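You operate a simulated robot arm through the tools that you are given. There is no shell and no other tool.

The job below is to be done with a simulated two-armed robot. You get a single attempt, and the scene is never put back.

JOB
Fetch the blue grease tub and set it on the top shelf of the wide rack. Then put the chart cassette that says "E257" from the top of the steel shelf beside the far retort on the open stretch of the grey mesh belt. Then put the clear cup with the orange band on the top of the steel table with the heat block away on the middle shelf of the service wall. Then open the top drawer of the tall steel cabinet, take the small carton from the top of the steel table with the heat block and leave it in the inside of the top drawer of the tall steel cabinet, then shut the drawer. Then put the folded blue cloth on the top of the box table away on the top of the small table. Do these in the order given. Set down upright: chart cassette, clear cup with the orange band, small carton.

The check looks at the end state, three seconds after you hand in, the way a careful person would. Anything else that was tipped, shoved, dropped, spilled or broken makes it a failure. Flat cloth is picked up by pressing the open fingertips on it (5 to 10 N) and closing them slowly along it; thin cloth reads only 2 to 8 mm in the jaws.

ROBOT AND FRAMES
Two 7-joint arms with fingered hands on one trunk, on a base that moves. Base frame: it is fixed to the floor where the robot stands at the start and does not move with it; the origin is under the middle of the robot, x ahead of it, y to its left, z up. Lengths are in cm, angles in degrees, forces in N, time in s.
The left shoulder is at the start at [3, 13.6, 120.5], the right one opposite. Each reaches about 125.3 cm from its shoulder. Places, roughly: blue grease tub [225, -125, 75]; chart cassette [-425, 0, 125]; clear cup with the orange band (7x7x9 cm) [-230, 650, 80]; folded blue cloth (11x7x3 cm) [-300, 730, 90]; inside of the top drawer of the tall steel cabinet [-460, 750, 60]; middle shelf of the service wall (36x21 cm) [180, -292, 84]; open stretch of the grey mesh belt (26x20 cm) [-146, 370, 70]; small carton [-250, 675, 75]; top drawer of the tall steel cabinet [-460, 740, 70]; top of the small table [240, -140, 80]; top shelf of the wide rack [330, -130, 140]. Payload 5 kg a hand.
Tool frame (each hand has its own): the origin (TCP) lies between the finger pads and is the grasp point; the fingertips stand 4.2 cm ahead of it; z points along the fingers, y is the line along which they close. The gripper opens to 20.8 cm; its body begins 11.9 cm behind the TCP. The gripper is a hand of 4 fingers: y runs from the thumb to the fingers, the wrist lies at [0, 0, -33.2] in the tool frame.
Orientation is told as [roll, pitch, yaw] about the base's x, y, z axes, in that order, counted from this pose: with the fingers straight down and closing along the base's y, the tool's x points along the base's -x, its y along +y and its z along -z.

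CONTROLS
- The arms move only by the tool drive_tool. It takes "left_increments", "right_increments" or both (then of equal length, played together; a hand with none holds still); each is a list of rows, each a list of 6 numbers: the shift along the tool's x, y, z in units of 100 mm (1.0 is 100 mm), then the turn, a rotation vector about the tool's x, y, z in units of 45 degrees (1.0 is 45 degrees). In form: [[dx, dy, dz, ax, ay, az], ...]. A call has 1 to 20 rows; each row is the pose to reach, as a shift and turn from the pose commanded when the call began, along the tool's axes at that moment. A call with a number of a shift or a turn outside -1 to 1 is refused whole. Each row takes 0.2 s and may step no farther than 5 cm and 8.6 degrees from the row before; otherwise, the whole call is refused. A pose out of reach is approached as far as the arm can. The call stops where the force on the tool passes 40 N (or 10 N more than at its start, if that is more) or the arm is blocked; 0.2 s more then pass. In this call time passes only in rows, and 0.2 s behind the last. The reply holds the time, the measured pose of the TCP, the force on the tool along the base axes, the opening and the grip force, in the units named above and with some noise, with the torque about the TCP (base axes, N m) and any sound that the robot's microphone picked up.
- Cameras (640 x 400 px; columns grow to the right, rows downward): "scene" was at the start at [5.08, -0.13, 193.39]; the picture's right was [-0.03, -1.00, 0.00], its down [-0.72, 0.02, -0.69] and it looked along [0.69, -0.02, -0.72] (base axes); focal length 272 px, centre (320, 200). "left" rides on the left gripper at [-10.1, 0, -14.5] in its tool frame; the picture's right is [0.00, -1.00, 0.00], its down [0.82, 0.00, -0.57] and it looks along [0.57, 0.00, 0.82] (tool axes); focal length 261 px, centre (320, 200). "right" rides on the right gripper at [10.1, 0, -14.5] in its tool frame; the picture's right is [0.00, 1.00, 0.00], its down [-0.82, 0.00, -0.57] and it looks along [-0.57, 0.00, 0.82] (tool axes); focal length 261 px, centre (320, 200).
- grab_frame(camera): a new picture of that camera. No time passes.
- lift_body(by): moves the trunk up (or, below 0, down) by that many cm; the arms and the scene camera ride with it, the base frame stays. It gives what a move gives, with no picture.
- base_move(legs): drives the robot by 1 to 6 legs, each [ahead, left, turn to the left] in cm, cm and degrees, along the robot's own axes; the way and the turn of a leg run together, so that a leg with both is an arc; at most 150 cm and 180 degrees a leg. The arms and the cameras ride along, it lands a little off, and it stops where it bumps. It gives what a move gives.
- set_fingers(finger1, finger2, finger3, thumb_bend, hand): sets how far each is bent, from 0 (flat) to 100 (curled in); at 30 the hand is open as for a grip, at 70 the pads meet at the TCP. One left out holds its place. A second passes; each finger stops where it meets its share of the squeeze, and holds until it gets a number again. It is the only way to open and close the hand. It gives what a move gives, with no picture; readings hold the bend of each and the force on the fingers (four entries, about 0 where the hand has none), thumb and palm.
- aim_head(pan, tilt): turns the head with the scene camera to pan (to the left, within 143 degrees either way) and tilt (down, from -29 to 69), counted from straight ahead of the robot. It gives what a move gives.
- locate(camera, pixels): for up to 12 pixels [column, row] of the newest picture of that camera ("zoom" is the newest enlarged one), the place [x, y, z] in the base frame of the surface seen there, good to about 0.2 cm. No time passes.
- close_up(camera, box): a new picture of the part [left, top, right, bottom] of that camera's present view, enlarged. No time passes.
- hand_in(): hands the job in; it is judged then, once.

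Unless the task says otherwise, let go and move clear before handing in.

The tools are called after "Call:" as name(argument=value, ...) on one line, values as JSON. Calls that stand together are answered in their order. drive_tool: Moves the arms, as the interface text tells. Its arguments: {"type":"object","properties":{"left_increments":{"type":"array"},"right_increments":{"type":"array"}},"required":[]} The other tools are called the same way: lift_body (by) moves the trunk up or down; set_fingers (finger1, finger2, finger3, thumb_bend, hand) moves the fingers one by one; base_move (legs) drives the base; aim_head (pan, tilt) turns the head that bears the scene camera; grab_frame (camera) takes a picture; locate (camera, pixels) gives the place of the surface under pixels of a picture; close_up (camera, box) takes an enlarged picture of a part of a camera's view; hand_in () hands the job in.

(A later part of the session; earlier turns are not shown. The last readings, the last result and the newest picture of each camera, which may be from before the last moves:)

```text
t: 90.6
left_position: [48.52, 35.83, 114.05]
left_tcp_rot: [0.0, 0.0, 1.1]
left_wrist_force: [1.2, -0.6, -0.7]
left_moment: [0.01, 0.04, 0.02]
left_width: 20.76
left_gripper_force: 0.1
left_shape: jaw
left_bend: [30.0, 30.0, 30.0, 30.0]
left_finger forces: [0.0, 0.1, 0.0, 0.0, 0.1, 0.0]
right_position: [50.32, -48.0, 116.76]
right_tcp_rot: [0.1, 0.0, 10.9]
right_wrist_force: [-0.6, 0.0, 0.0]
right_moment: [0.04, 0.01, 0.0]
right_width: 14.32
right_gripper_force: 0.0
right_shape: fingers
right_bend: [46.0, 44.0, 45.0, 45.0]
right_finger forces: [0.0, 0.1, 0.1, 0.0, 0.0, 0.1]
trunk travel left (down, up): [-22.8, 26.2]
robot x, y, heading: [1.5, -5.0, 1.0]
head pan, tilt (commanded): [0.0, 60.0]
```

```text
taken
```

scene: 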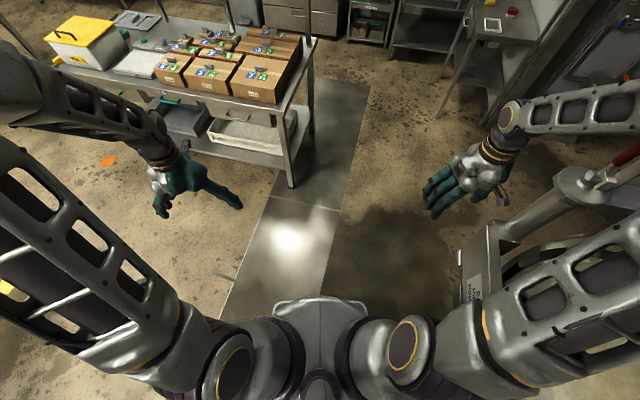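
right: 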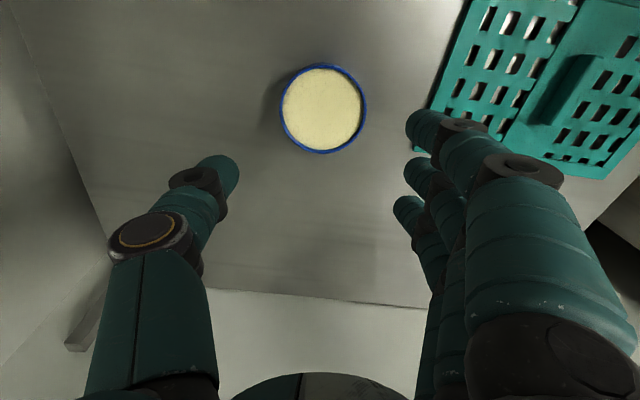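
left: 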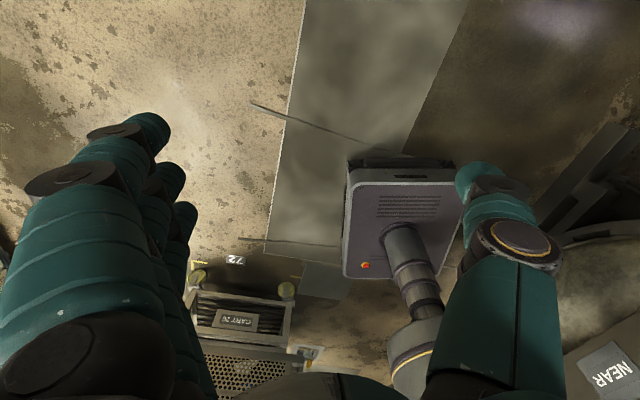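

The right forearm passes near the FREE/HOLD post at the right edge. I'll look right to see elbow clearance before moving the base.

Call:
aim_head(pan=-60, tilt=45)

Call:
grab_frame(camera="scene")

Call:
aim_head(pan=60, tilt=45)

Call:
grab_frame(camera="scene")

```text
t: 91.9
left_position: [48.68, 35.72, 113.96]
left_tcp_rot: [0.0, 0.0, 1.1]
left_wrist_force: [0.0, -0.2, 0.0]
left_moment: [-0.01, -0.04, 0.0]
left_width: 20.78
left_gripper_force: 0.0
left_shape: jaw
left_bend: [30.0, 30.0, 30.0, 30.0]
left_finger forces: [0.0, 0.0, 0.2, 0.1, 0.1, 0.0]
right_position: [50.34, -48.11, 116.86]
right_tcp_rot: [-0.1, -0.1, 10.9]
right_wrist_force: [-0.3, 0.9, 0.7]
right_moment: [-0.05, 0.03, -0.05]
right_width: 14.34
right_gripper_force: 0.2
right_shape: fingers
right_bend: [46.0, 44.0, 45.0, 45.0]
right_finger forces: [0.0, 0.0, 0.0, 0.0, 0.1, 0.0]
trunk travel left (down, up): [-22.8, 26.2]
robot x, y, heading: [1.2, -4.93, 1.0]
head pan, tilt (commanded): [-60.0, 45.0]
```

```text
taken
```

scene: 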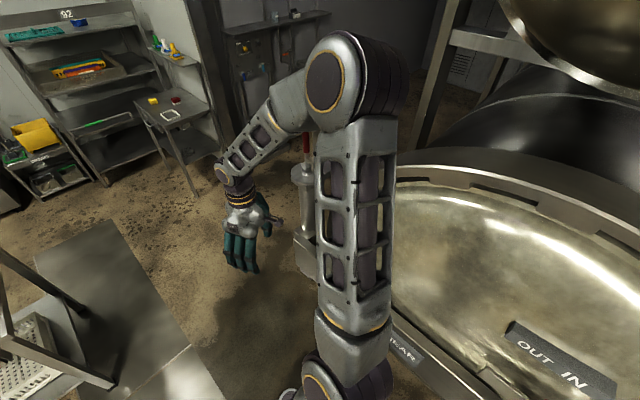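

```text
t: 93.9
left_position: [48.59, 35.83, 114.13]
left_tcp_rot: [-0.1, 0.1, 1.1]
left_wrist_force: [-0.6, -0.4, 1.3]
left_moment: [0.03, 0.02, -0.01]
left_width: 20.8
left_gripper_force: 0.0
left_shape: jaw
left_bend: [30.0, 30.0, 30.0, 30.0]
left_finger forces: [0.1, 0.0, 0.1, 0.0, 0.0, 0.1]
right_position: [50.29, -48.04, 116.96]
right_tcp_rot: [0.0, 0.0, 10.9]
right_wrist_force: [-0.8, 0.4, -0.3]
right_moment: [0.02, 0.01, -0.01]
right_width: 14.33
right_gripper_force: 0.1
right_shape: fingers
right_bend: [46.0, 44.0, 45.0, 45.0]
right_finger forces: [0.1, 0.0, 0.1, 0.0, 0.0, 0.0]
trunk travel left (down, up): [-22.8, 26.2]
robot x, y, heading: [1.53, -5.04, 1.1]
head pan, tilt (commanded): [60.0, 45.0]
```

```text
taken
```

scene: 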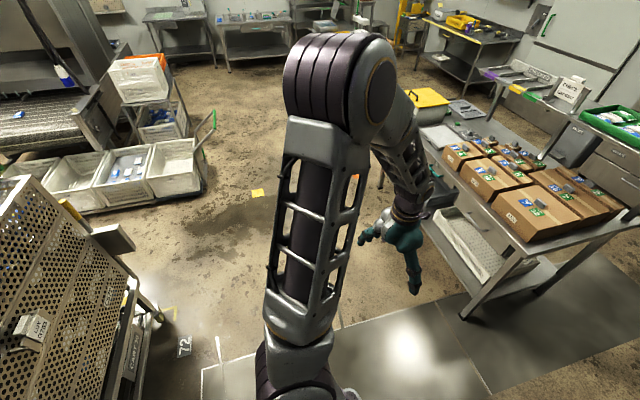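

Call:
locate(camera="scene", pixels=[[330, 45], [290, 90], [375, 80], [300, 200], [145, 270], [60, 270], [160, 340], [115, 235], [100, 60], [215, 110], [70, 180], [200, 180]])

Call:
aim_head(pan=-60, tilt=45)

Call:
grab_frame(camera="scene")

Call:
locate(camera="scene", pixels=[[340, 40], [400, 85], [330, 90], [380, 200], [303, 145], [300, 200], [405, 300], [470, 140], [480, 60], [430, 185], [320, 120], [560, 390]])

```text
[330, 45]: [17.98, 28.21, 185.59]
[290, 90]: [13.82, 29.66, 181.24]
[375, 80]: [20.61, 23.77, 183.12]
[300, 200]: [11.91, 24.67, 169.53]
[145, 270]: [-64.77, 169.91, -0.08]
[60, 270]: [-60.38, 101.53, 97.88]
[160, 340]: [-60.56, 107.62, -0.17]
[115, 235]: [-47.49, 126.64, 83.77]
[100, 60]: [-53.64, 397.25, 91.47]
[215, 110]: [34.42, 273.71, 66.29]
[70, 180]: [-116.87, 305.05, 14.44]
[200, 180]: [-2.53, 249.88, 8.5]
```

```text
t: 95.9
left_position: [48.82, 35.77, 114.09]
left_tcp_rot: [0.1, 0.0, 1.0]
left_wrist_force: [0.1, 0.4, 0.0]
left_moment: [0.0, -0.01, 0.01]
left_width: 20.78
left_gripper_force: 0.1
left_shape: jaw
left_bend: [30.0, 30.0, 30.0, 30.0]
left_finger forces: [0.1, 0.0, 0.1, 0.1, 0.0, 0.0]
right_position: [50.35, -47.98, 117.0]
right_tcp_rot: [0.0, 0.1, 10.9]
right_wrist_force: [-0.2, 0.0, 0.3]
right_moment: [-0.02, 0.0, 0.0]
right_width: 14.3
right_gripper_force: 0.0
right_shape: fingers
right_bend: [46.0, 44.0, 45.0, 45.0]
right_finger forces: [0.1, 0.0, 0.1, 0.0, 0.1, 0.1]
trunk travel left (down, up): [-22.8, 26.2]
robot x, y, heading: [1.25, -5.08, 1.2]
head pan, tilt (commanded): [-60.0, 45.0]
```

```text
taken
```

scene: 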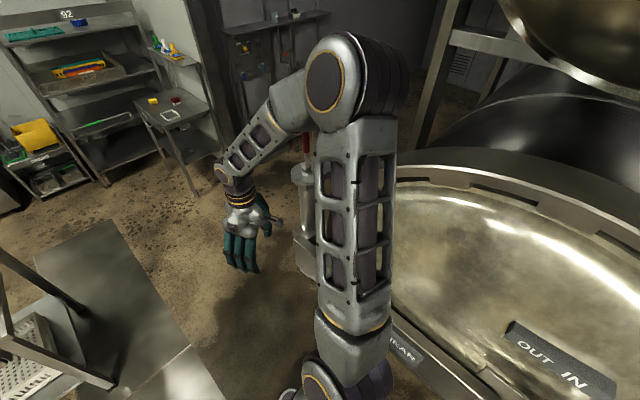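

```text
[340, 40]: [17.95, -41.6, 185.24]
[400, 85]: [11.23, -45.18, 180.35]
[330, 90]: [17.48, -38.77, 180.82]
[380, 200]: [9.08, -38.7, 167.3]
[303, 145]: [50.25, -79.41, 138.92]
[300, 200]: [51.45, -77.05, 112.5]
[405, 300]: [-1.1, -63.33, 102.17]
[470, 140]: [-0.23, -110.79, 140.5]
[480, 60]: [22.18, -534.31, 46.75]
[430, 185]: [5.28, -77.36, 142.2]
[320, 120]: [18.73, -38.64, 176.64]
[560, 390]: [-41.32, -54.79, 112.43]
```

Elbows reach about ±45 cm sideways at z≈185. I check the upper retort's front at the right before backing through the corridor.

Call:
locate(camera="scene", pixels=[[560, 50], [600, 60], [630, 30], [620, 80], [635, 95], [540, 30]])

Call:
aim_head(pan=-110, tilt=25)

Call:
grab_frame(camera="scene")

Call:
locate(camera="scene", pixels=[[320, 50], [320, 100], [320, 150], [200, 100], [450, 100], [500, 50], [560, 100], [600, 60], [560, 200], [600, 200], [320, 250], [620, 150]])

```text
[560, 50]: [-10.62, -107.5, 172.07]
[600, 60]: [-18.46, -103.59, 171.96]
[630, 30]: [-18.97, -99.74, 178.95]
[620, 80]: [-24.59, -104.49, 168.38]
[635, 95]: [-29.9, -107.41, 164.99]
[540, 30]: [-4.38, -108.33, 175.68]
```

```text
t: 97.1
left_position: [48.73, 35.72, 114.06]
left_tcp_rot: [0.0, 0.0, 1.1]
left_wrist_force: [-0.5, 0.7, -1.2]
left_moment: [-0.01, 0.0, 0.02]
left_width: 20.79
left_gripper_force: 0.0
left_shape: jaw
left_bend: [30.0, 30.0, 30.0, 30.0]
left_finger forces: [0.0, 0.1, 0.0, 0.0, 0.0, 0.1]
right_position: [50.33, -48.01, 116.95]
right_tcp_rot: [0.0, -0.1, 10.9]
right_wrist_force: [0.5, -0.5, 0.4]
right_moment: [0.02, 0.03, 0.02]
right_width: 14.37
right_gripper_force: 0.1
right_shape: fingers
right_bend: [46.0, 44.0, 45.0, 45.0]
right_finger forces: [0.0, 0.0, 0.0, 0.0, 0.0, 0.0]
trunk travel left (down, up): [-22.8, 26.2]
robot x, y, heading: [1.42, -4.98, 0.8]
head pan, tilt (commanded): [-110.0, 25.0]
```

```text
taken
```

scene: 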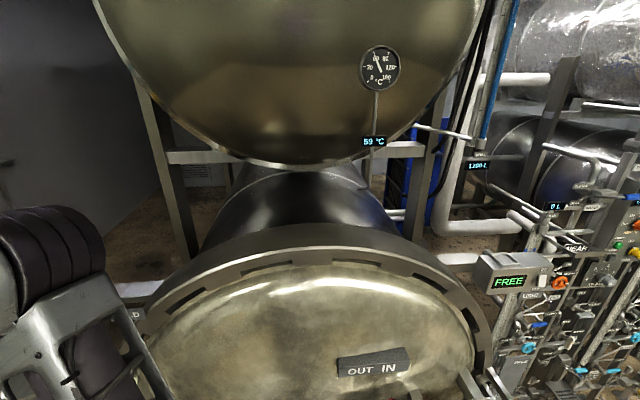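

```text
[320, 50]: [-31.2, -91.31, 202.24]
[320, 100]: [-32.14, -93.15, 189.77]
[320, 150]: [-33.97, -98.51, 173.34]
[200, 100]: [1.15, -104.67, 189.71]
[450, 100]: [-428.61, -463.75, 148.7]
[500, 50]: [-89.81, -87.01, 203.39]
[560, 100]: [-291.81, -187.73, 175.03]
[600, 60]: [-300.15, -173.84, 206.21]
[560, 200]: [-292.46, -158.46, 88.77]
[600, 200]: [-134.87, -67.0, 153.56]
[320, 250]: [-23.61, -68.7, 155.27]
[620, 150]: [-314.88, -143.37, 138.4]
```

Upper retort front is y≤-91, fine for elbows; hands should travel raised above the cart's 123 cm. I raise the trunk, centre at y≈+9, and back through the corridor.

Call:
lift_body(by=26)

Call:
base_move(legs=[[0, 14, -1], [-110, 0, 0], [-110, 0, 0]])

Call:
aim_head(pan=140, tilt=30)

Call:
grab_frame(camera="scene")

Call:
aim_head(pan=-140, tilt=30)

Call:
grab_frame(camera="scene")

```text
t: 99.8
left_position: [48.71, 35.66, 140.08]
left_tcp_rot: [0.0, -0.1, 1.1]
left_wrist_force: [-0.6, -0.8, -0.3]
left_moment: [-0.01, 0.01, 0.03]
left_width: 20.76
left_gripper_force: 0.0
left_shape: jaw
left_bend: [30.0, 30.0, 30.0, 30.0]
left_finger forces: [0.0, 0.0, 0.0, 0.1, 0.0, 0.1]
right_position: [50.27, -48.03, 142.78]
right_tcp_rot: [0.1, 0.0, 11.0]
right_wrist_force: [0.3, 0.1, -0.6]
right_moment: [-0.04, 0.03, -0.04]
right_width: 14.33
right_gripper_force: 0.1
right_shape: fingers
right_bend: [46.0, 44.0, 45.0, 45.0]
right_finger forces: [0.0, 0.0, 0.0, 0.1, 0.0, 0.0]
trunk travel left (down, up): [-48.8, 0.2]
robot x, y, heading: [1.28, -4.73, 1.0]
head pan, tilt (commanded): [-110.0, 25.0]
```

```text
t: 111.7
left_position: [-173.99, 49.0, 139.94]
left_tcp_rot: [0.0, 0.0, 0.7]
left_wrist_force: [0.7, -0.4, -0.4]
left_moment: [-0.03, 0.01, 0.0]
left_width: 20.78
left_gripper_force: 0.1
left_shape: jaw
left_bend: [30.0, 30.0, 30.0, 30.0]
left_finger forces: [0.0, 0.0, 0.0, 0.0, 0.1, 0.0]
right_position: [-172.69, -34.8, 142.96]
right_tcp_rot: [0.0, 0.0, 10.6]
right_wrist_force: [-0.3, 0.0, 0.0]
right_moment: [0.01, 0.01, 0.01]
right_width: 14.33
right_gripper_force: 0.0
right_shape: fingers
right_bend: [46.0, 44.0, 45.0, 45.0]
right_finger forces: [0.0, 0.0, 0.0, 0.1, 0.0, 0.0]
trunk travel left (down, up): [-48.8, 0.2]
robot x, y, heading: [-221.19, 8.68, 0.9]
head pan, tilt (commanded): [-110.0, 25.0]
```

```text
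t: 115.2
left_position: [-173.96, 48.94, 140.04]
left_tcp_rot: [0.0, 0.0, 0.7]
left_wrist_force: [-0.6, 0.0, -0.4]
left_moment: [-0.02, 0.03, -0.01]
left_width: 20.78
left_gripper_force: 0.0
left_shape: jaw
left_bend: [30.0, 30.0, 30.0, 30.0]
left_finger forces: [0.0, 0.0, 0.1, 0.0, 0.0, 0.0]
right_position: [-172.79, -34.88, 142.91]
right_tcp_rot: [0.0, 0.0, 10.6]
right_wrist_force: [-0.7, -0.2, 0.3]
right_moment: [0.02, -0.03, 0.03]
right_width: 14.31
right_gripper_force: 0.0
right_shape: fingers
right_bend: [46.0, 44.0, 45.0, 45.0]
right_finger forces: [0.0, 0.0, 0.1, 0.0, 0.0, 0.1]
trunk travel left (down, up): [-48.8, 0.2]
robot x, y, heading: [-221.47, 8.53, 1.1]
head pan, tilt (commanded): [140.0, 30.0]
```

```text
taken
```

scene: 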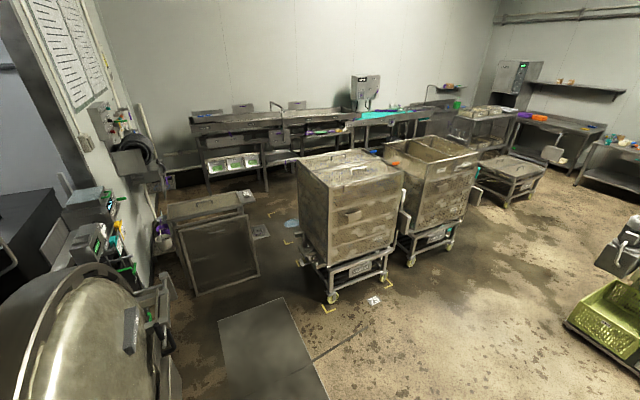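

```text
t: 119.1
left_position: [-174.03, 49.01, 140.01]
left_tcp_rot: [-0.1, 0.1, 0.7]
left_wrist_force: [0.4, 0.7, -0.7]
left_moment: [0.02, 0.02, 0.0]
left_width: 20.77
left_gripper_force: 0.0
left_shape: jaw
left_bend: [30.0, 30.0, 30.0, 30.0]
left_finger forces: [0.0, 0.0, 0.0, 0.1, 0.1, 0.0]
right_position: [-172.87, -34.96, 142.82]
right_tcp_rot: [-0.1, 0.0, 10.6]
right_wrist_force: [0.1, 1.0, 0.2]
right_moment: [-0.01, 0.0, 0.0]
right_width: 14.31
right_gripper_force: 0.2
right_shape: fingers
right_bend: [46.0, 44.0, 45.0, 45.0]
right_finger forces: [0.1, 0.1, 0.1, 0.0, 0.0, 0.0]
trunk travel left (down, up): [-48.8, 0.2]
robot x, y, heading: [-221.04, 8.6, 0.8]
head pan, tilt (commanded): [-140.0, 30.0]
```

```text
taken
```

scene: 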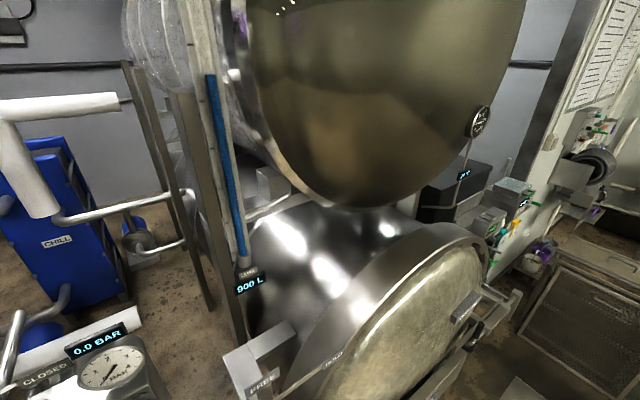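

In the pan-140 picture there's a small shelf with devices at about (95,230), beyond the far retort door. I'll zoom into it from this view and the other.

Call:
close_up(camera="scene", box=[430, 80, 640, 280])

Call:
aim_head(pan=143, tilt=25)

Call:
close_up(camera="scene", box=[40, 130, 240, 290])

```text
2.00 times, centred on (535, 180) of scene
```

zoom: 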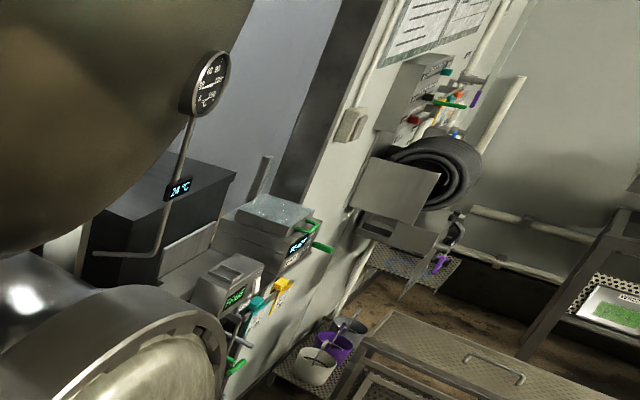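

```text
t: 123.0
left_position: [-173.98, 49.0, 140.01]
left_tcp_rot: [0.1, 0.0, 0.7]
left_wrist_force: [-0.6, 0.2, -0.7]
left_moment: [0.01, -0.01, -0.04]
left_width: 20.78
left_gripper_force: 0.0
left_shape: jaw
left_bend: [30.0, 30.0, 30.0, 30.0]
left_finger forces: [0.1, 0.0, 0.1, 0.1, 0.0, 0.0]
right_position: [-172.85, -34.71, 142.94]
right_tcp_rot: [0.0, 0.0, 10.6]
right_wrist_force: [0.6, -0.2, 0.4]
right_moment: [-0.02, -0.02, 0.0]
right_width: 14.35
right_gripper_force: 0.1
right_shape: fingers
right_bend: [46.0, 44.0, 45.0, 45.0]
right_finger forces: [0.0, 0.0, 0.0, 0.1, 0.0, 0.1]
trunk travel left (down, up): [-48.8, 0.2]
robot x, y, heading: [-221.31, 8.38, 0.9]
head pan, tilt (commanded): [143.0, 25.0]
```

```text
2.50 times, centred on (140, 210) of scene
```

zoom: 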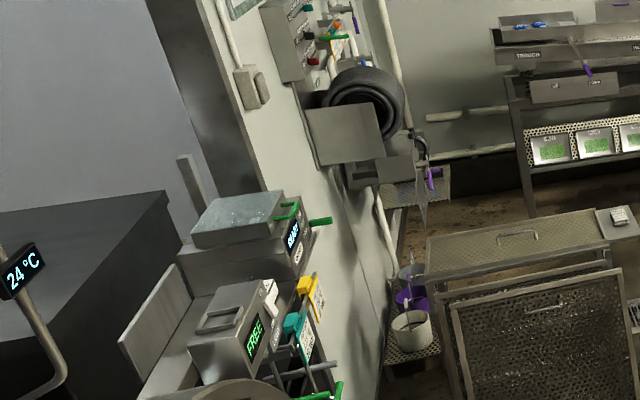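

I see a shelf with devices and three upright coloured items (white, teal, yellow) near zoom (270–320, 280–350). I'll locate them.

Call:
locate(camera="zoom", pixels=[[270, 295], [297, 330], [315, 300], [230, 330], [250, 250], [290, 240], [235, 220], [150, 340], [300, 390], [330, 330], [520, 240], [400, 320]])

Call:
close_up(camera="scene", box=[90, 200, 200, 290])

```text
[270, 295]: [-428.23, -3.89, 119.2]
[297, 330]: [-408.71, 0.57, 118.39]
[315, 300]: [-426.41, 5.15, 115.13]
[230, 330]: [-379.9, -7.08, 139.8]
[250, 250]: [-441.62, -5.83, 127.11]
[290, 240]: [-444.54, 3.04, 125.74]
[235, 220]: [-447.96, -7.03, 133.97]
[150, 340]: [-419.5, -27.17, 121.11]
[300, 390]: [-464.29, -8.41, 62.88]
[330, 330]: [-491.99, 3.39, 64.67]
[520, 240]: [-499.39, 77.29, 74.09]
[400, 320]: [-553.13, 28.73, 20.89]
```

```text
4.44 times, centred on (145, 245) of scene
```

zoom: 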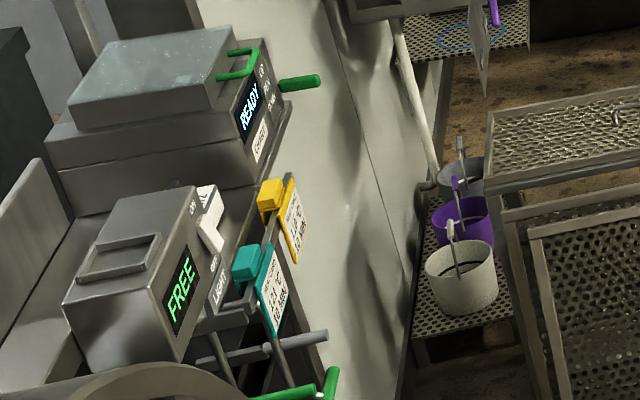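

The teal (−409,0.6,118) and yellow (−426,5,115) items are cassettes at the shelf's front edge between two devices. I gather more geometry around there for an approach.

Call:
grab_frame(camera="scene")

Call:
locate(camera="scene", pixels=[[130, 300], [90, 290], [150, 280], [60, 330], [180, 220], [215, 230], [250, 235], [280, 270], [170, 290], [330, 250], [400, 190], [350, 300]])

```text
taken
```

scene: 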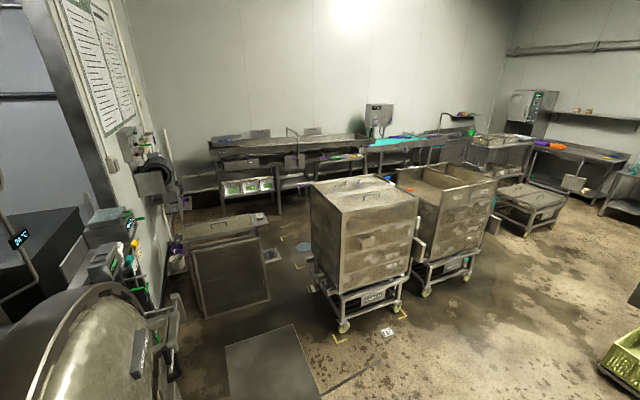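

```text
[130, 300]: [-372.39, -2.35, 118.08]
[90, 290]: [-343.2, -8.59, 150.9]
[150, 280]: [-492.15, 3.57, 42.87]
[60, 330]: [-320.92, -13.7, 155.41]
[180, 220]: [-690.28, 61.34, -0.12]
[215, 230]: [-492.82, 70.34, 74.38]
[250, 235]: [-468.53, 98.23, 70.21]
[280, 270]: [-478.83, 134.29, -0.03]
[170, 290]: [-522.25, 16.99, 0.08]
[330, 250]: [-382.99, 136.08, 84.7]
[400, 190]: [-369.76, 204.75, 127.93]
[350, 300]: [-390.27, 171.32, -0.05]
```

Open floor: x from about −440 to −290, y from 5 to 135. I move back-left to about (−300,85) and turn right 90° to face the shelf.

Call:
base_move(legs=[[-78, 75, 0], [0, 0, -91]])

Call:
aim_head(pan=-35, tilt=35)

Call:
grab_frame(camera="scene")

```text
t: 132.4
left_position: [-261.07, 33.32, 140.01]
left_tcp_rot: [-0.1, 0.0, -90.9]
left_wrist_force: [0.2, -0.1, 0.3]
left_moment: [0.03, 0.01, 0.02]
left_width: 20.78
left_gripper_force: 0.0
left_shape: jaw
left_bend: [30.0, 30.0, 30.0, 30.0]
left_finger forces: [0.0, 0.0, 0.1, 0.0, 0.0, 0.0]
right_position: [-344.73, 34.5, 142.92]
right_tcp_rot: [0.0, -0.1, -80.9]
right_wrist_force: [-0.8, -0.2, -0.6]
right_moment: [0.01, 0.0, 0.03]
right_width: 14.34
right_gripper_force: 0.0
right_shape: fingers
right_bend: [46.0, 44.0, 45.0, 45.0]
right_finger forces: [0.0, 0.1, 0.0, 0.1, 0.1, 0.1]
trunk travel left (down, up): [-48.8, 0.2]
robot x, y, heading: [-300.31, 82.25, -90.9]
head pan, tilt (commanded): [143.0, 25.0]
```

```text
t: 135.0
left_position: [-260.96, 33.35, 140.05]
left_tcp_rot: [0.0, 0.0, -90.8]
left_wrist_force: [0.3, -0.2, -0.3]
left_moment: [0.02, -0.01, 0.01]
left_width: 20.78
left_gripper_force: 0.1
left_shape: jaw
left_bend: [30.0, 30.0, 30.0, 30.0]
left_finger forces: [0.0, 0.0, 0.0, 0.0, 0.1, 0.1]
right_position: [-344.7, 34.53, 142.91]
right_tcp_rot: [-0.2, 0.0, -80.9]
right_wrist_force: [-0.6, -0.1, -0.5]
right_moment: [-0.01, -0.02, 0.01]
right_width: 14.3
right_gripper_force: 0.2
right_shape: fingers
right_bend: [46.0, 44.0, 45.0, 45.0]
right_finger forces: [0.0, 0.0, 0.0, 0.0, 0.1, 0.0]
trunk travel left (down, up): [-48.8, 0.2]
robot x, y, heading: [-299.9, 81.8, -90.6]
head pan, tilt (commanded): [-35.0, 35.0]
```

```text
taken
```

scene: 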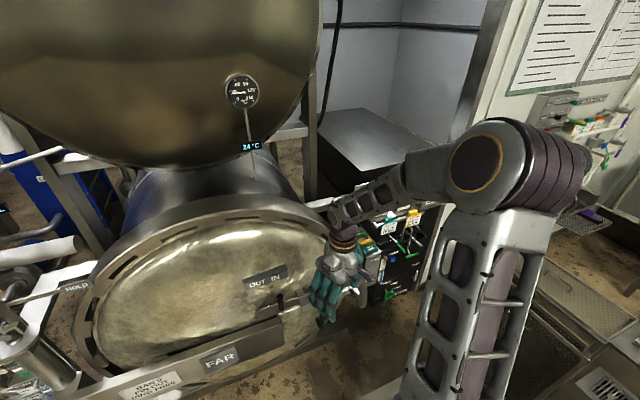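

Now facing the retorts; the shelf with the cassettes is behind my right arm at (400,230). I sidestep right ~75 cm for a clear view.

Call:
base_move(legs=[[-5, -75, 0]])

Call:
aim_head(pan=-5, tilt=45)

Call:
grab_frame(camera="scene")

Call:
close_up(camera="scene", box=[260, 120, 460, 280])

```text
t: 139.1
left_position: [-334.39, 39.59, 140.05]
left_tcp_rot: [0.0, 0.0, -90.0]
left_wrist_force: [-0.1, 0.5, 0.2]
left_moment: [0.0, 0.03, 0.0]
left_width: 20.8
left_gripper_force: 0.1
left_shape: jaw
left_bend: [30.0, 30.0, 30.0, 30.0]
left_finger forces: [0.0, 0.0, 0.1, 0.0, 0.0, 0.1]
right_position: [-418.28, 39.48, 142.84]
right_tcp_rot: [0.0, 0.0, -80.1]
right_wrist_force: [1.2, -0.5, 0.1]
right_moment: [0.04, 0.02, 0.01]
right_width: 14.31
right_gripper_force: 0.0
right_shape: fingers
right_bend: [46.0, 44.0, 45.0, 45.0]
right_finger forces: [0.0, 0.0, 0.0, 0.1, 0.0, 0.1]
trunk travel left (down, up): [-48.8, 0.2]
robot x, y, heading: [-374.29, 87.93, -90.0]
head pan, tilt (commanded): [-35.0, 35.0]
```

```text
t: 140.0
left_position: [-334.48, 39.61, 140.08]
left_tcp_rot: [0.0, 0.1, -90.0]
left_wrist_force: [0.5, -0.5, 0.0]
left_moment: [0.0, 0.04, -0.03]
left_width: 20.79
left_gripper_force: 0.0
left_shape: jaw
left_bend: [30.0, 30.0, 30.0, 30.0]
left_finger forces: [0.1, 0.0, 0.1, 0.1, 0.0, 0.1]
right_position: [-418.3, 39.39, 142.98]
right_tcp_rot: [0.0, 0.0, -80.1]
right_wrist_force: [0.9, 0.1, -0.1]
right_moment: [0.0, 0.01, -0.01]
right_width: 14.32
right_gripper_force: 0.0
right_shape: fingers
right_bend: [46.0, 44.0, 45.0, 45.0]
right_finger forces: [0.0, 0.1, 0.1, 0.0, 0.2, 0.0]
trunk travel left (down, up): [-48.8, 0.2]
robot x, y, heading: [-374.06, 87.45, -90.0]
head pan, tilt (commanded): [-5.0, 45.0]
```

```text
taken
```

scene: 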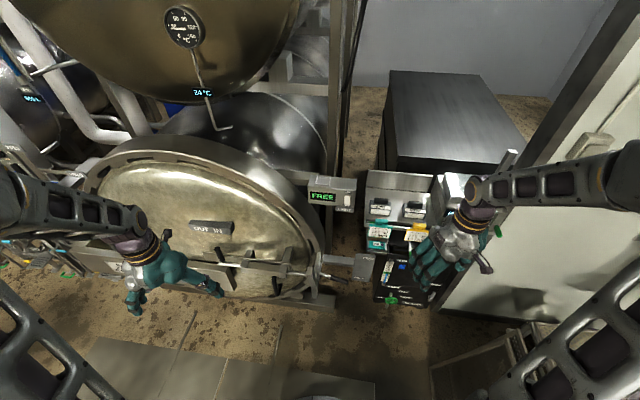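

```text
2.50 times, centred on (360, 200) of scene
```

zoom: 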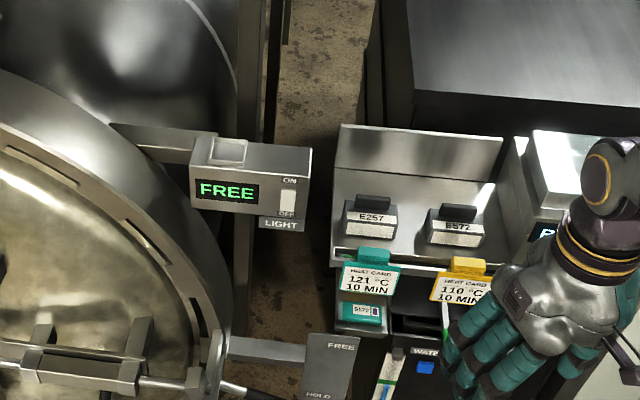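

The cassettes are on the shelf: "E257" at zoom (370,217) and another "E57x" at (455,225). I zoom in and locate.

Call:
close_up(camera="scene", box=[360, 165, 450, 255])

Call:
locate(camera="zoom", pixels=[[135, 310], [75, 325], [185, 330], [90, 270], [170, 275], [310, 330], [130, 250], [310, 255], [120, 385], [250, 120], [250, 300], [250, 380]])

```text
4.44 times, centred on (405, 210) of scene
```

zoom: 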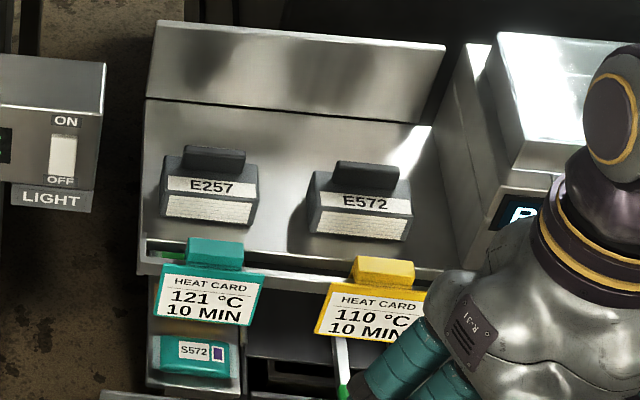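

```text
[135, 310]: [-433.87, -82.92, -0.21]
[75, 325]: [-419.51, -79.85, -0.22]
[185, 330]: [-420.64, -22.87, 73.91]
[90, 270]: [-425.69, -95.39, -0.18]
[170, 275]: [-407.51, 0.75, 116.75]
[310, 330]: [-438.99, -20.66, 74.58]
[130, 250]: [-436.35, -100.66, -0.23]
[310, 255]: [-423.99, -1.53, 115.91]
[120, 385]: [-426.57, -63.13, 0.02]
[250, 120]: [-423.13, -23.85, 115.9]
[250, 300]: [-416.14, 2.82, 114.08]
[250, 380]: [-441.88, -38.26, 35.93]
```

E257 is the left cassette at zoom (210,195); I locate its corners and neighbours.

Call:
locate(camera="zoom", pixels=[[210, 187], [210, 213], [165, 190], [255, 195], [185, 155], [243, 160], [165, 215], [250, 222], [215, 155], [360, 200], [230, 250], [180, 120]])

Call:
close_up(camera="scene", box=[364, 190, 412, 220])

Call:
locate(camera="zoom", pixels=[[340, 80], [100, 100], [240, 100], [250, 130], [100, 150], [330, 160], [180, 60], [260, 70], [150, 200], [280, 220], [100, 230], [320, 250]])

```text
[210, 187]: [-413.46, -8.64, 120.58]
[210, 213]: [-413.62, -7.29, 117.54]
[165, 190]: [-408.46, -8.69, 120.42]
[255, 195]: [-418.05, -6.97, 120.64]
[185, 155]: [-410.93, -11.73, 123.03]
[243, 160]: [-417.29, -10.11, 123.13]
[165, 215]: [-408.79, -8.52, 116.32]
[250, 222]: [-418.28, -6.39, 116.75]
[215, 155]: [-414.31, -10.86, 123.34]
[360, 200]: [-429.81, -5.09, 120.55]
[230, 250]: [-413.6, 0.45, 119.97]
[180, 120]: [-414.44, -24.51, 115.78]
```

```text
13.33 times, centred on (388, 205) of scene
```

zoom: 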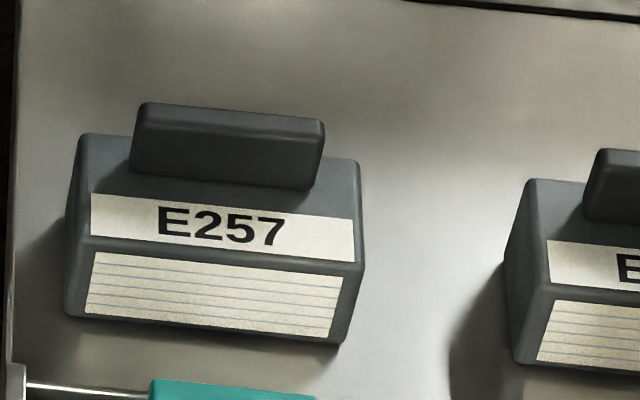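

```text
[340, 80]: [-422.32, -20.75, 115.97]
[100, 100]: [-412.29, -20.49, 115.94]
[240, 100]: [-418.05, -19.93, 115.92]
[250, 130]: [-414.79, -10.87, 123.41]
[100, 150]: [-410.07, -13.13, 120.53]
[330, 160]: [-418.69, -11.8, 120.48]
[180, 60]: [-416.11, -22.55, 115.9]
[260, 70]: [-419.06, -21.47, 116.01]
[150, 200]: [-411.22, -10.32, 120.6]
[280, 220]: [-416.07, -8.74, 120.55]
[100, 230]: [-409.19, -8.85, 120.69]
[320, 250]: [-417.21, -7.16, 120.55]
```

E257's body is ~10×5 cm, shelf z≈116, body top 120.6, handle top 123.4, centre ≈(−413.9,−10.2), length axis tilted ~12°. I'll grasp it front-to-back from above, so I rotate the right hand about +68° in free space here.

Call:
drive_tool(right_increments=[[0, 0, 0, 0, 0, -0.19], [0, 0, 0, 0, 0, -0.38], [0, 0, 0, 0, 0, -0.57], [0, 0, 0, 0, 0, -0.76], [0, 0, 0, 0, 0, -0.95]])

Call:
drive_tool(right_increments=[[0, 0, 0, 0, 0, -0.19], [0, 0, 0, 0, 0, -0.38], [0, 0, 0, 0, 0, -0.56]])

Call:
grab_frame(camera="scene")

Call:
grab_frame(camera="right")

```text
t: 141.2
left_position: [-334.34, 39.54, 140.12]
left_tcp_rot: [-0.1, 0.0, -89.9]
left_wrist_force: [0.3, -0.3, 0.1]
left_moment: [0.0, 0.02, 0.02]
left_width: 20.78
left_gripper_force: 0.0
left_shape: jaw
left_bend: [30.0, 30.0, 30.0, 30.0]
left_finger forces: [0.1, 0.0, 0.1, 0.0, 0.0, 0.0]
right_position: [-418.16, 39.46, 142.96]
right_tcp_rot: [0.1, 0.0, -37.1]
right_wrist_force: [0.2, -0.1, 0.4]
right_moment: [-0.01, 0.0, 0.04]
right_width: 14.32
right_gripper_force: 0.1
right_shape: fingers
right_bend: [46.0, 44.0, 45.0, 45.0]
right_finger forces: [0.0, 0.0, 0.0, 0.1, 0.0, 0.0]
trunk travel left (down, up): [-48.8, 0.2]
robot x, y, heading: [-374.11, 87.65, -89.9]
head pan, tilt (commanded): [-5.0, 45.0]
```

```text
t: 142.0
left_position: [-334.47, 39.61, 140.08]
left_tcp_rot: [0.0, 0.0, -90.1]
left_wrist_force: [0.6, -0.3, 0.0]
left_moment: [0.04, 0.0, -0.01]
left_width: 20.8
left_gripper_force: 0.0
left_shape: jaw
left_bend: [30.0, 30.0, 30.0, 30.0]
left_finger forces: [0.1, 0.1, 0.0, 0.1, 0.0, 0.0]
right_position: [-418.24, 39.31, 142.89]
right_tcp_rot: [-0.1, 0.0, -11.9]
right_wrist_force: [-0.8, 0.3, 0.7]
right_moment: [0.02, 0.0, 0.0]
right_width: 14.33
right_gripper_force: 0.0
right_shape: fingers
right_bend: [46.0, 44.0, 45.0, 45.0]
right_finger forces: [0.0, 0.1, 0.0, 0.0, 0.0, 0.1]
trunk travel left (down, up): [-48.8, 0.2]
robot x, y, heading: [-374.17, 87.37, -89.8]
head pan, tilt (commanded): [-5.0, 45.0]
```

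```text
taken
```

scene: 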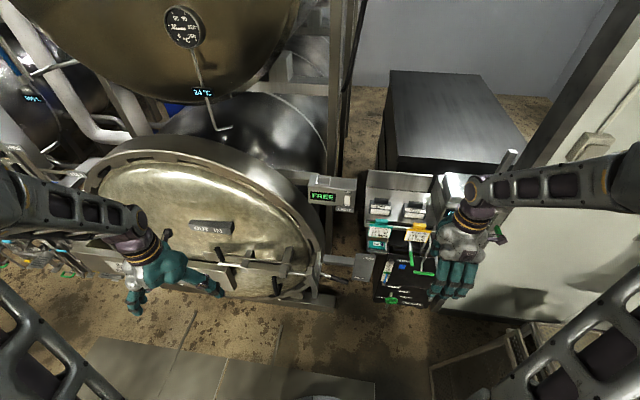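

```text
taken
```

right: 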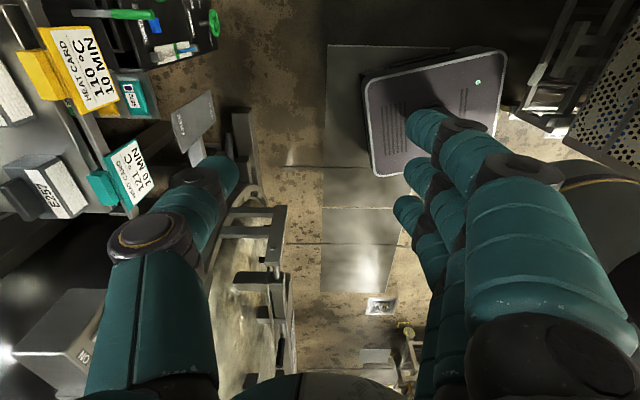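

The hand turned to yaw −11.9°. I now extend the arm 20 cm forward (world −y) at height, then move the base for the rest, after checking the FREE device extents.

Call:
locate(camera="scene", pixels=[[352, 185], [352, 205], [310, 180], [345, 212], [375, 260], [320, 290], [400, 265], [430, 275], [380, 235], [420, 230], [455, 180], [380, 310]])

Call:
drive_tool(right_increments=[[-0.07, -0.33, 0, 0, 0, 0], [-0.14, -0.66, 0, 0, 0, 0], [-0.208, -0.978, 0, 0, 0, 0]])

Call:
drive_tool(right_increments=[[-0.07, -0.33, 0, 0, 0, 0], [-0.14, -0.66, 0, 0, 0, 0], [-0.208, -0.978, 0, 0, 0, 0]])

Call:
grab_frame(camera="scene")

```text
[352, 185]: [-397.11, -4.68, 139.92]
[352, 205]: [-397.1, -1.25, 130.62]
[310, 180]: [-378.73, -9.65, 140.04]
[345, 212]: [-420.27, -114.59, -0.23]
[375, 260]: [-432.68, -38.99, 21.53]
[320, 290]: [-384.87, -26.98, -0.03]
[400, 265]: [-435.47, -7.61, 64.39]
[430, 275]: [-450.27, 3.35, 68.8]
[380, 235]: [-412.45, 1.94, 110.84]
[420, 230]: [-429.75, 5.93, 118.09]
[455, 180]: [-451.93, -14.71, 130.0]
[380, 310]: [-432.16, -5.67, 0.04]
```

```text
t: 142.8
left_position: [-334.54, 39.45, 140.07]
left_tcp_rot: [0.1, 0.1, -89.9]
left_wrist_force: [-0.1, -0.7, -0.8]
left_moment: [0.04, -0.01, -0.03]
left_width: 20.78
left_gripper_force: 0.0
left_shape: jaw
left_bend: [30.0, 30.0, 30.0, 30.0]
left_finger forces: [0.0, 0.1, 0.0, 0.1, 0.0, 0.0]
right_position: [-418.37, 29.32, 142.69]
right_tcp_rot: [0.1, 0.1, -12.3]
right_wrist_force: [-0.4, 0.4, 0.0]
right_moment: [0.08, -0.07, -0.01]
right_width: 14.36
right_gripper_force: 0.0
right_shape: fingers
right_bend: [46.0, 44.0, 45.0, 45.0]
right_finger forces: [0.1, 0.1, 0.0, 0.1, 0.1, 0.0]
trunk travel left (down, up): [-48.8, 0.2]
robot x, y, heading: [-374.4, 87.4, -90.0]
head pan, tilt (commanded): [-5.0, 45.0]
```

```text
t: 143.6
left_position: [-334.45, 39.54, 140.09]
left_tcp_rot: [0.0, -0.1, -89.9]
left_wrist_force: [-0.7, -0.4, 0.5]
left_moment: [0.05, 0.02, -0.02]
left_width: 20.75
left_gripper_force: 0.0
left_shape: jaw
left_bend: [30.0, 30.0, 30.0, 30.0]
left_finger forces: [0.0, 0.0, 0.1, 0.0, 0.1, 0.0]
right_position: [-418.18, 19.31, 142.78]
right_tcp_rot: [0.0, 0.0, -12.2]
right_wrist_force: [-1.6, -0.5, 0.6]
right_moment: [0.03, -0.04, 0.01]
right_width: 14.34
right_gripper_force: 0.0
right_shape: fingers
right_bend: [46.0, 44.0, 45.0, 45.0]
right_finger forces: [0.0, 0.0, 0.0, 0.0, 0.0, 0.0]
trunk travel left (down, up): [-48.8, 0.2]
robot x, y, heading: [-374.11, 87.41, -90.0]
head pan, tilt (commanded): [-5.0, 45.0]
```

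```text
taken
```

scene: 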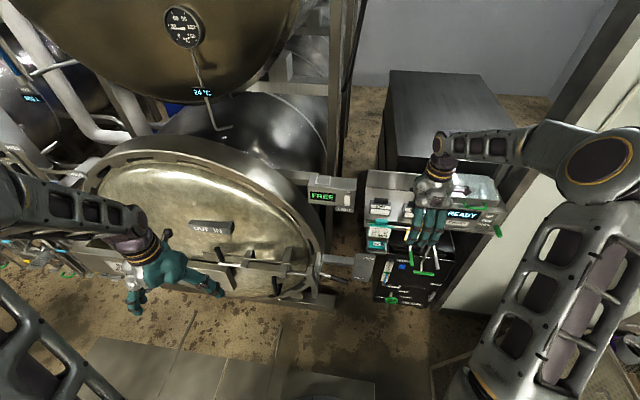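

FREE box's edge is x≈−397, leaving ~10 cm to the hand. I extend the arm another 10 cm, then advance the base ~19 cm and 4 cm left.

Call:
drive_tool(right_increments=[[-0.07, -0.33, 0, 0, 0, 0], [-0.14, -0.66, 0, 0, 0, 0], [-0.208, -0.978, 0, 0, 0, 0]])

Call:
base_move(legs=[[19, 4, 0]])

Call:
grab_frame(camera="scene")

Call:
grab_frame(camera="right")

```text
t: 144.4
left_position: [-334.41, 39.52, 140.03]
left_tcp_rot: [0.0, 0.0, -90.1]
left_wrist_force: [-0.2, -0.3, 0.1]
left_moment: [0.04, 0.03, 0.0]
left_width: 20.77
left_gripper_force: 0.0
left_shape: jaw
left_bend: [30.0, 30.0, 30.0, 30.0]
left_finger forces: [0.0, 0.0, 0.1, 0.0, 0.1, 0.0]
right_position: [-418.29, 9.41, 142.88]
right_tcp_rot: [0.1, 0.0, -12.2]
right_wrist_force: [-0.4, -0.6, 0.7]
right_moment: [0.09, -0.01, -0.03]
right_width: 14.35
right_gripper_force: 0.1
right_shape: fingers
right_bend: [46.0, 44.0, 45.0, 45.0]
right_finger forces: [0.0, 0.0, 0.1, 0.0, 0.1, 0.1]
trunk travel left (down, up): [-48.8, 0.2]
robot x, y, heading: [-374.59, 87.56, -89.9]
head pan, tilt (commanded): [-5.0, 45.0]
```

```text
t: 146.0
left_position: [-330.34, 20.43, 140.1]
left_tcp_rot: [0.0, -0.1, -89.9]
left_wrist_force: [-0.7, 0.0, 0.4]
left_moment: [-0.03, 0.0, -0.01]
left_width: 20.77
left_gripper_force: 0.0
left_shape: jaw
left_bend: [30.0, 30.0, 30.0, 30.0]
left_finger forces: [0.1, 0.0, 0.0, 0.0, 0.1, 0.0]
right_position: [-414.14, -9.64, 142.95]
right_tcp_rot: [0.0, 0.0, -12.1]
right_wrist_force: [-0.3, 0.1, 0.1]
right_moment: [-0.06, 0.03, 0.0]
right_width: 14.37
right_gripper_force: 0.1
right_shape: fingers
right_bend: [46.0, 44.0, 45.0, 45.0]
right_finger forces: [0.1, 0.0, 0.0, 0.0, 0.1, 0.1]
trunk travel left (down, up): [-48.8, 0.2]
robot x, y, heading: [-370.13, 68.16, -89.9]
head pan, tilt (commanded): [-5.0, 45.0]
```

```text
taken
```

scene: 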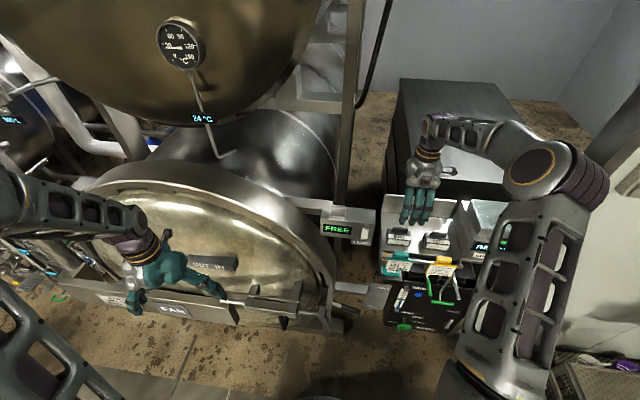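

```text
taken
```

right: 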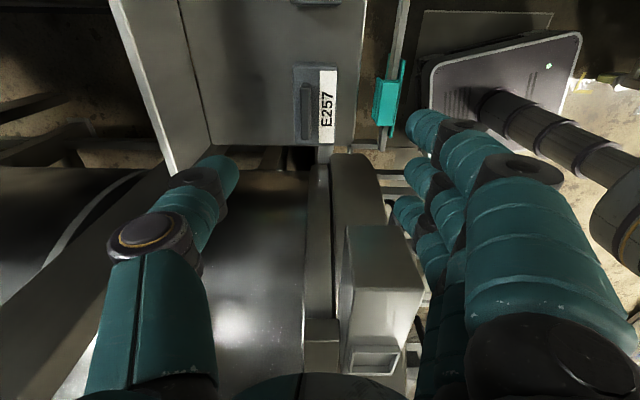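

The hand is above E257, aligned with it (cassette at (315,105) in the hand view). I locate its edges for fine centring.

Call:
close_up(camera="right", box=[260, 50, 400, 160])

Call:
locate(camera="right", pixels=[[297, 72], [330, 72], [297, 142], [330, 142], [307, 85], [307, 138], [314, 105], [385, 100], [326, 105], [300, 105], [280, 110], [350, 110]])

```text
3.64 times, centred on (330, 105) of right
```

zoom: 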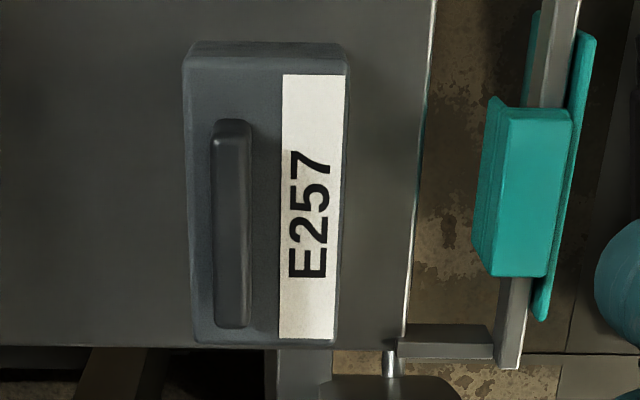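

```text
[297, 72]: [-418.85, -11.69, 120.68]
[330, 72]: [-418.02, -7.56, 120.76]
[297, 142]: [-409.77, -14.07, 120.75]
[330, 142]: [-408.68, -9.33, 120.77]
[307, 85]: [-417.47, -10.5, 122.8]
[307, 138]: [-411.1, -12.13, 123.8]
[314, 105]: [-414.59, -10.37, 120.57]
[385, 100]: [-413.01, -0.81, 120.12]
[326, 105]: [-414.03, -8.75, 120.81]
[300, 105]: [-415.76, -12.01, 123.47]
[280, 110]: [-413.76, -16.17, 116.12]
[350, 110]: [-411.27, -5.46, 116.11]
```

Handle centre ≈(−414.6,−11.3), 1.5 cm thick, z 120.7–123.8. Gripping the handle avoids the heat card close in front. I centre over the handle and pre-close fingers to about 8 cm.

Call:
drive_tool(right_increments=[[0.03, -0.175, 0, 0, 0, 0]])

Call:
set_fingers(hand="right", finger1=57, finger2=57, finger3=57, thumb_bend=57)

Call:
lift_body(by=-12)

Call:
grab_frame(camera="right")

Call:
grab_frame(camera="scene")

```text
t: 146.4
left_position: [-330.49, 20.56, 140.08]
left_tcp_rot: [0.0, -0.1, -90.2]
left_wrist_force: [-0.7, 0.7, 0.1]
left_moment: [-0.09, -0.05, -0.05]
left_width: 20.78
left_gripper_force: 0.2
left_shape: jaw
left_bend: [30.0, 30.0, 30.0, 30.0]
left_finger forces: [0.1, 0.0, 0.1, 0.0, 0.0, 0.0]
right_position: [-415.04, -11.25, 142.92]
right_tcp_rot: [0.0, 0.0, -12.2]
right_wrist_force: [-0.2, 2.0, -0.1]
right_moment: [-0.1, -0.1, 0.0]
right_width: 14.36
right_gripper_force: 0.0
right_shape: fingers
right_bend: [46.0, 44.0, 45.0, 45.0]
right_finger forces: [0.0, 0.0, 0.0, 0.0, 0.1, 0.1]
trunk travel left (down, up): [-48.8, 0.2]
robot x, y, heading: [-370.34, 68.61, -90.1]
head pan, tilt (commanded): [-5.0, 45.0]
```

```text
t: 147.4
left_position: [-330.38, 20.3, 140.04]
left_tcp_rot: [0.0, 0.0, -89.9]
left_wrist_force: [0.2, 0.0, -0.9]
left_moment: [0.05, 0.02, -0.02]
left_width: 20.82
left_gripper_force: 0.1
left_shape: jaw
left_bend: [30.0, 30.0, 30.0, 30.0]
left_finger forces: [0.0, 0.1, 0.0, 0.0, 0.0, 0.0]
right_position: [-414.8, -11.39, 142.83]
right_tcp_rot: [0.2, -0.1, -12.1]
right_wrist_force: [-0.1, -0.4, -0.5]
right_moment: [0.02, 0.0, -0.02]
right_width: 9.15
right_gripper_force: 0.0
right_shape: fingers
right_bend: [56.0, 56.0, 56.0, 56.0]
right_finger forces: [0.0, 0.0, 0.0, 0.0, 0.1, 0.0]
trunk travel left (down, up): [-48.8, 0.2]
robot x, y, heading: [-370.59, 68.46, -90.0]
head pan, tilt (commanded): [-5.0, 45.0]
```

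```text
t: 148.9
left_position: [-330.5, 20.32, 128.0]
left_tcp_rot: [0.0, 0.1, -89.8]
left_wrist_force: [-0.9, 0.5, 0.0]
left_moment: [0.05, 0.0, 0.04]
left_width: 20.76
left_gripper_force: 0.1
left_shape: jaw
left_bend: [30.0, 30.0, 30.0, 30.0]
left_finger forces: [0.1, 0.0, 0.0, 0.0, 0.0, 0.0]
right_position: [-414.79, -11.29, 131.0]
right_tcp_rot: [0.0, -0.1, -12.1]
right_wrist_force: [0.8, -0.3, -0.7]
right_moment: [-0.03, 0.01, -0.03]
right_width: 9.13
right_gripper_force: 0.0
right_shape: fingers
right_bend: [56.0, 56.0, 56.0, 56.0]
right_finger forces: [0.0, 0.0, 0.0, 0.0, 0.1, 0.0]
trunk travel left (down, up): [-36.8, 12.2]
robot x, y, heading: [-370.16, 68.24, -89.9]
head pan, tilt (commanded): [-5.0, 45.0]
```

```text
taken
```

right: 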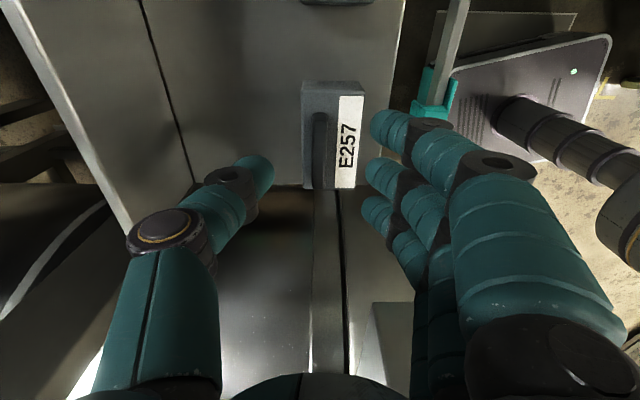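

```text
taken
```

scene: 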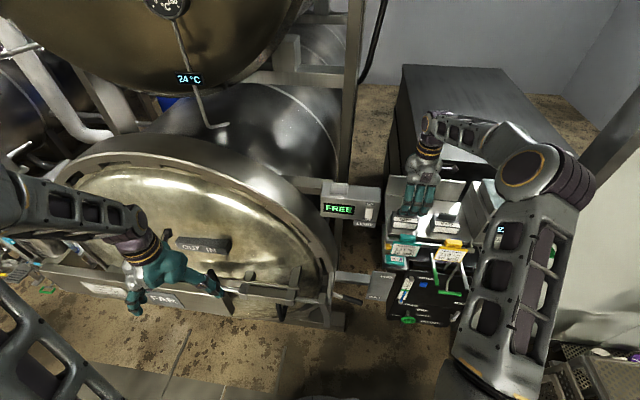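

Handle is centred at column 320 in the hand view with the fingers clear of the teal card. Descend 5 cm and check.

Call:
lift_body(by=-5)

Call:
grab_frame(camera="right")

Call:
close_up(camera="scene", box=[370, 150, 470, 270])

```text
t: 149.8
left_position: [-330.35, 20.32, 123.12]
left_tcp_rot: [-0.1, 0.0, -89.9]
left_wrist_force: [0.1, 0.1, 0.5]
left_moment: [-0.03, -0.01, -0.02]
left_width: 20.77
left_gripper_force: 0.1
left_shape: jaw
left_bend: [30.0, 30.0, 30.0, 30.0]
left_finger forces: [0.0, 0.0, 0.0, 0.1, 0.0, 0.0]
right_position: [-414.85, -11.4, 125.98]
right_tcp_rot: [0.0, 0.0, -12.0]
right_wrist_force: [-0.1, -0.1, 1.5]
right_moment: [0.0, 0.0, 0.07]
right_width: 9.12
right_gripper_force: 0.1
right_shape: fingers
right_bend: [56.0, 56.0, 56.0, 56.0]
right_finger forces: [0.0, 0.0, 0.0, 0.0, 0.0, 0.0]
trunk travel left (down, up): [-31.8, 17.2]
robot x, y, heading: [-370.18, 68.67, -90.0]
head pan, tilt (commanded): [-5.0, 45.0]
```

```text
taken
```

right: 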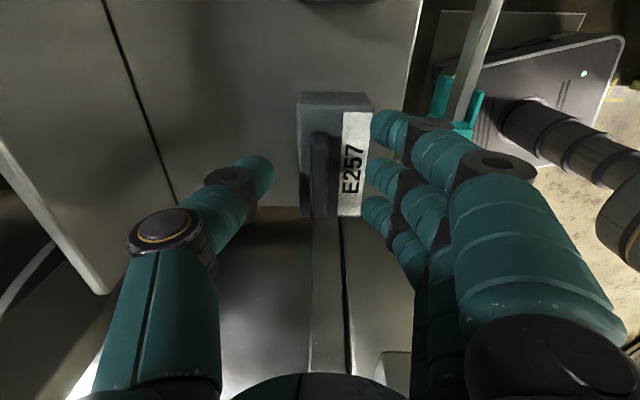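

```text
3.33 times, centred on (420, 210) of scene
```

zoom: 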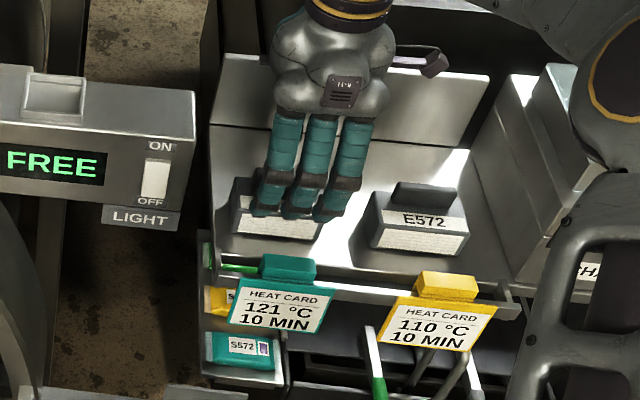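

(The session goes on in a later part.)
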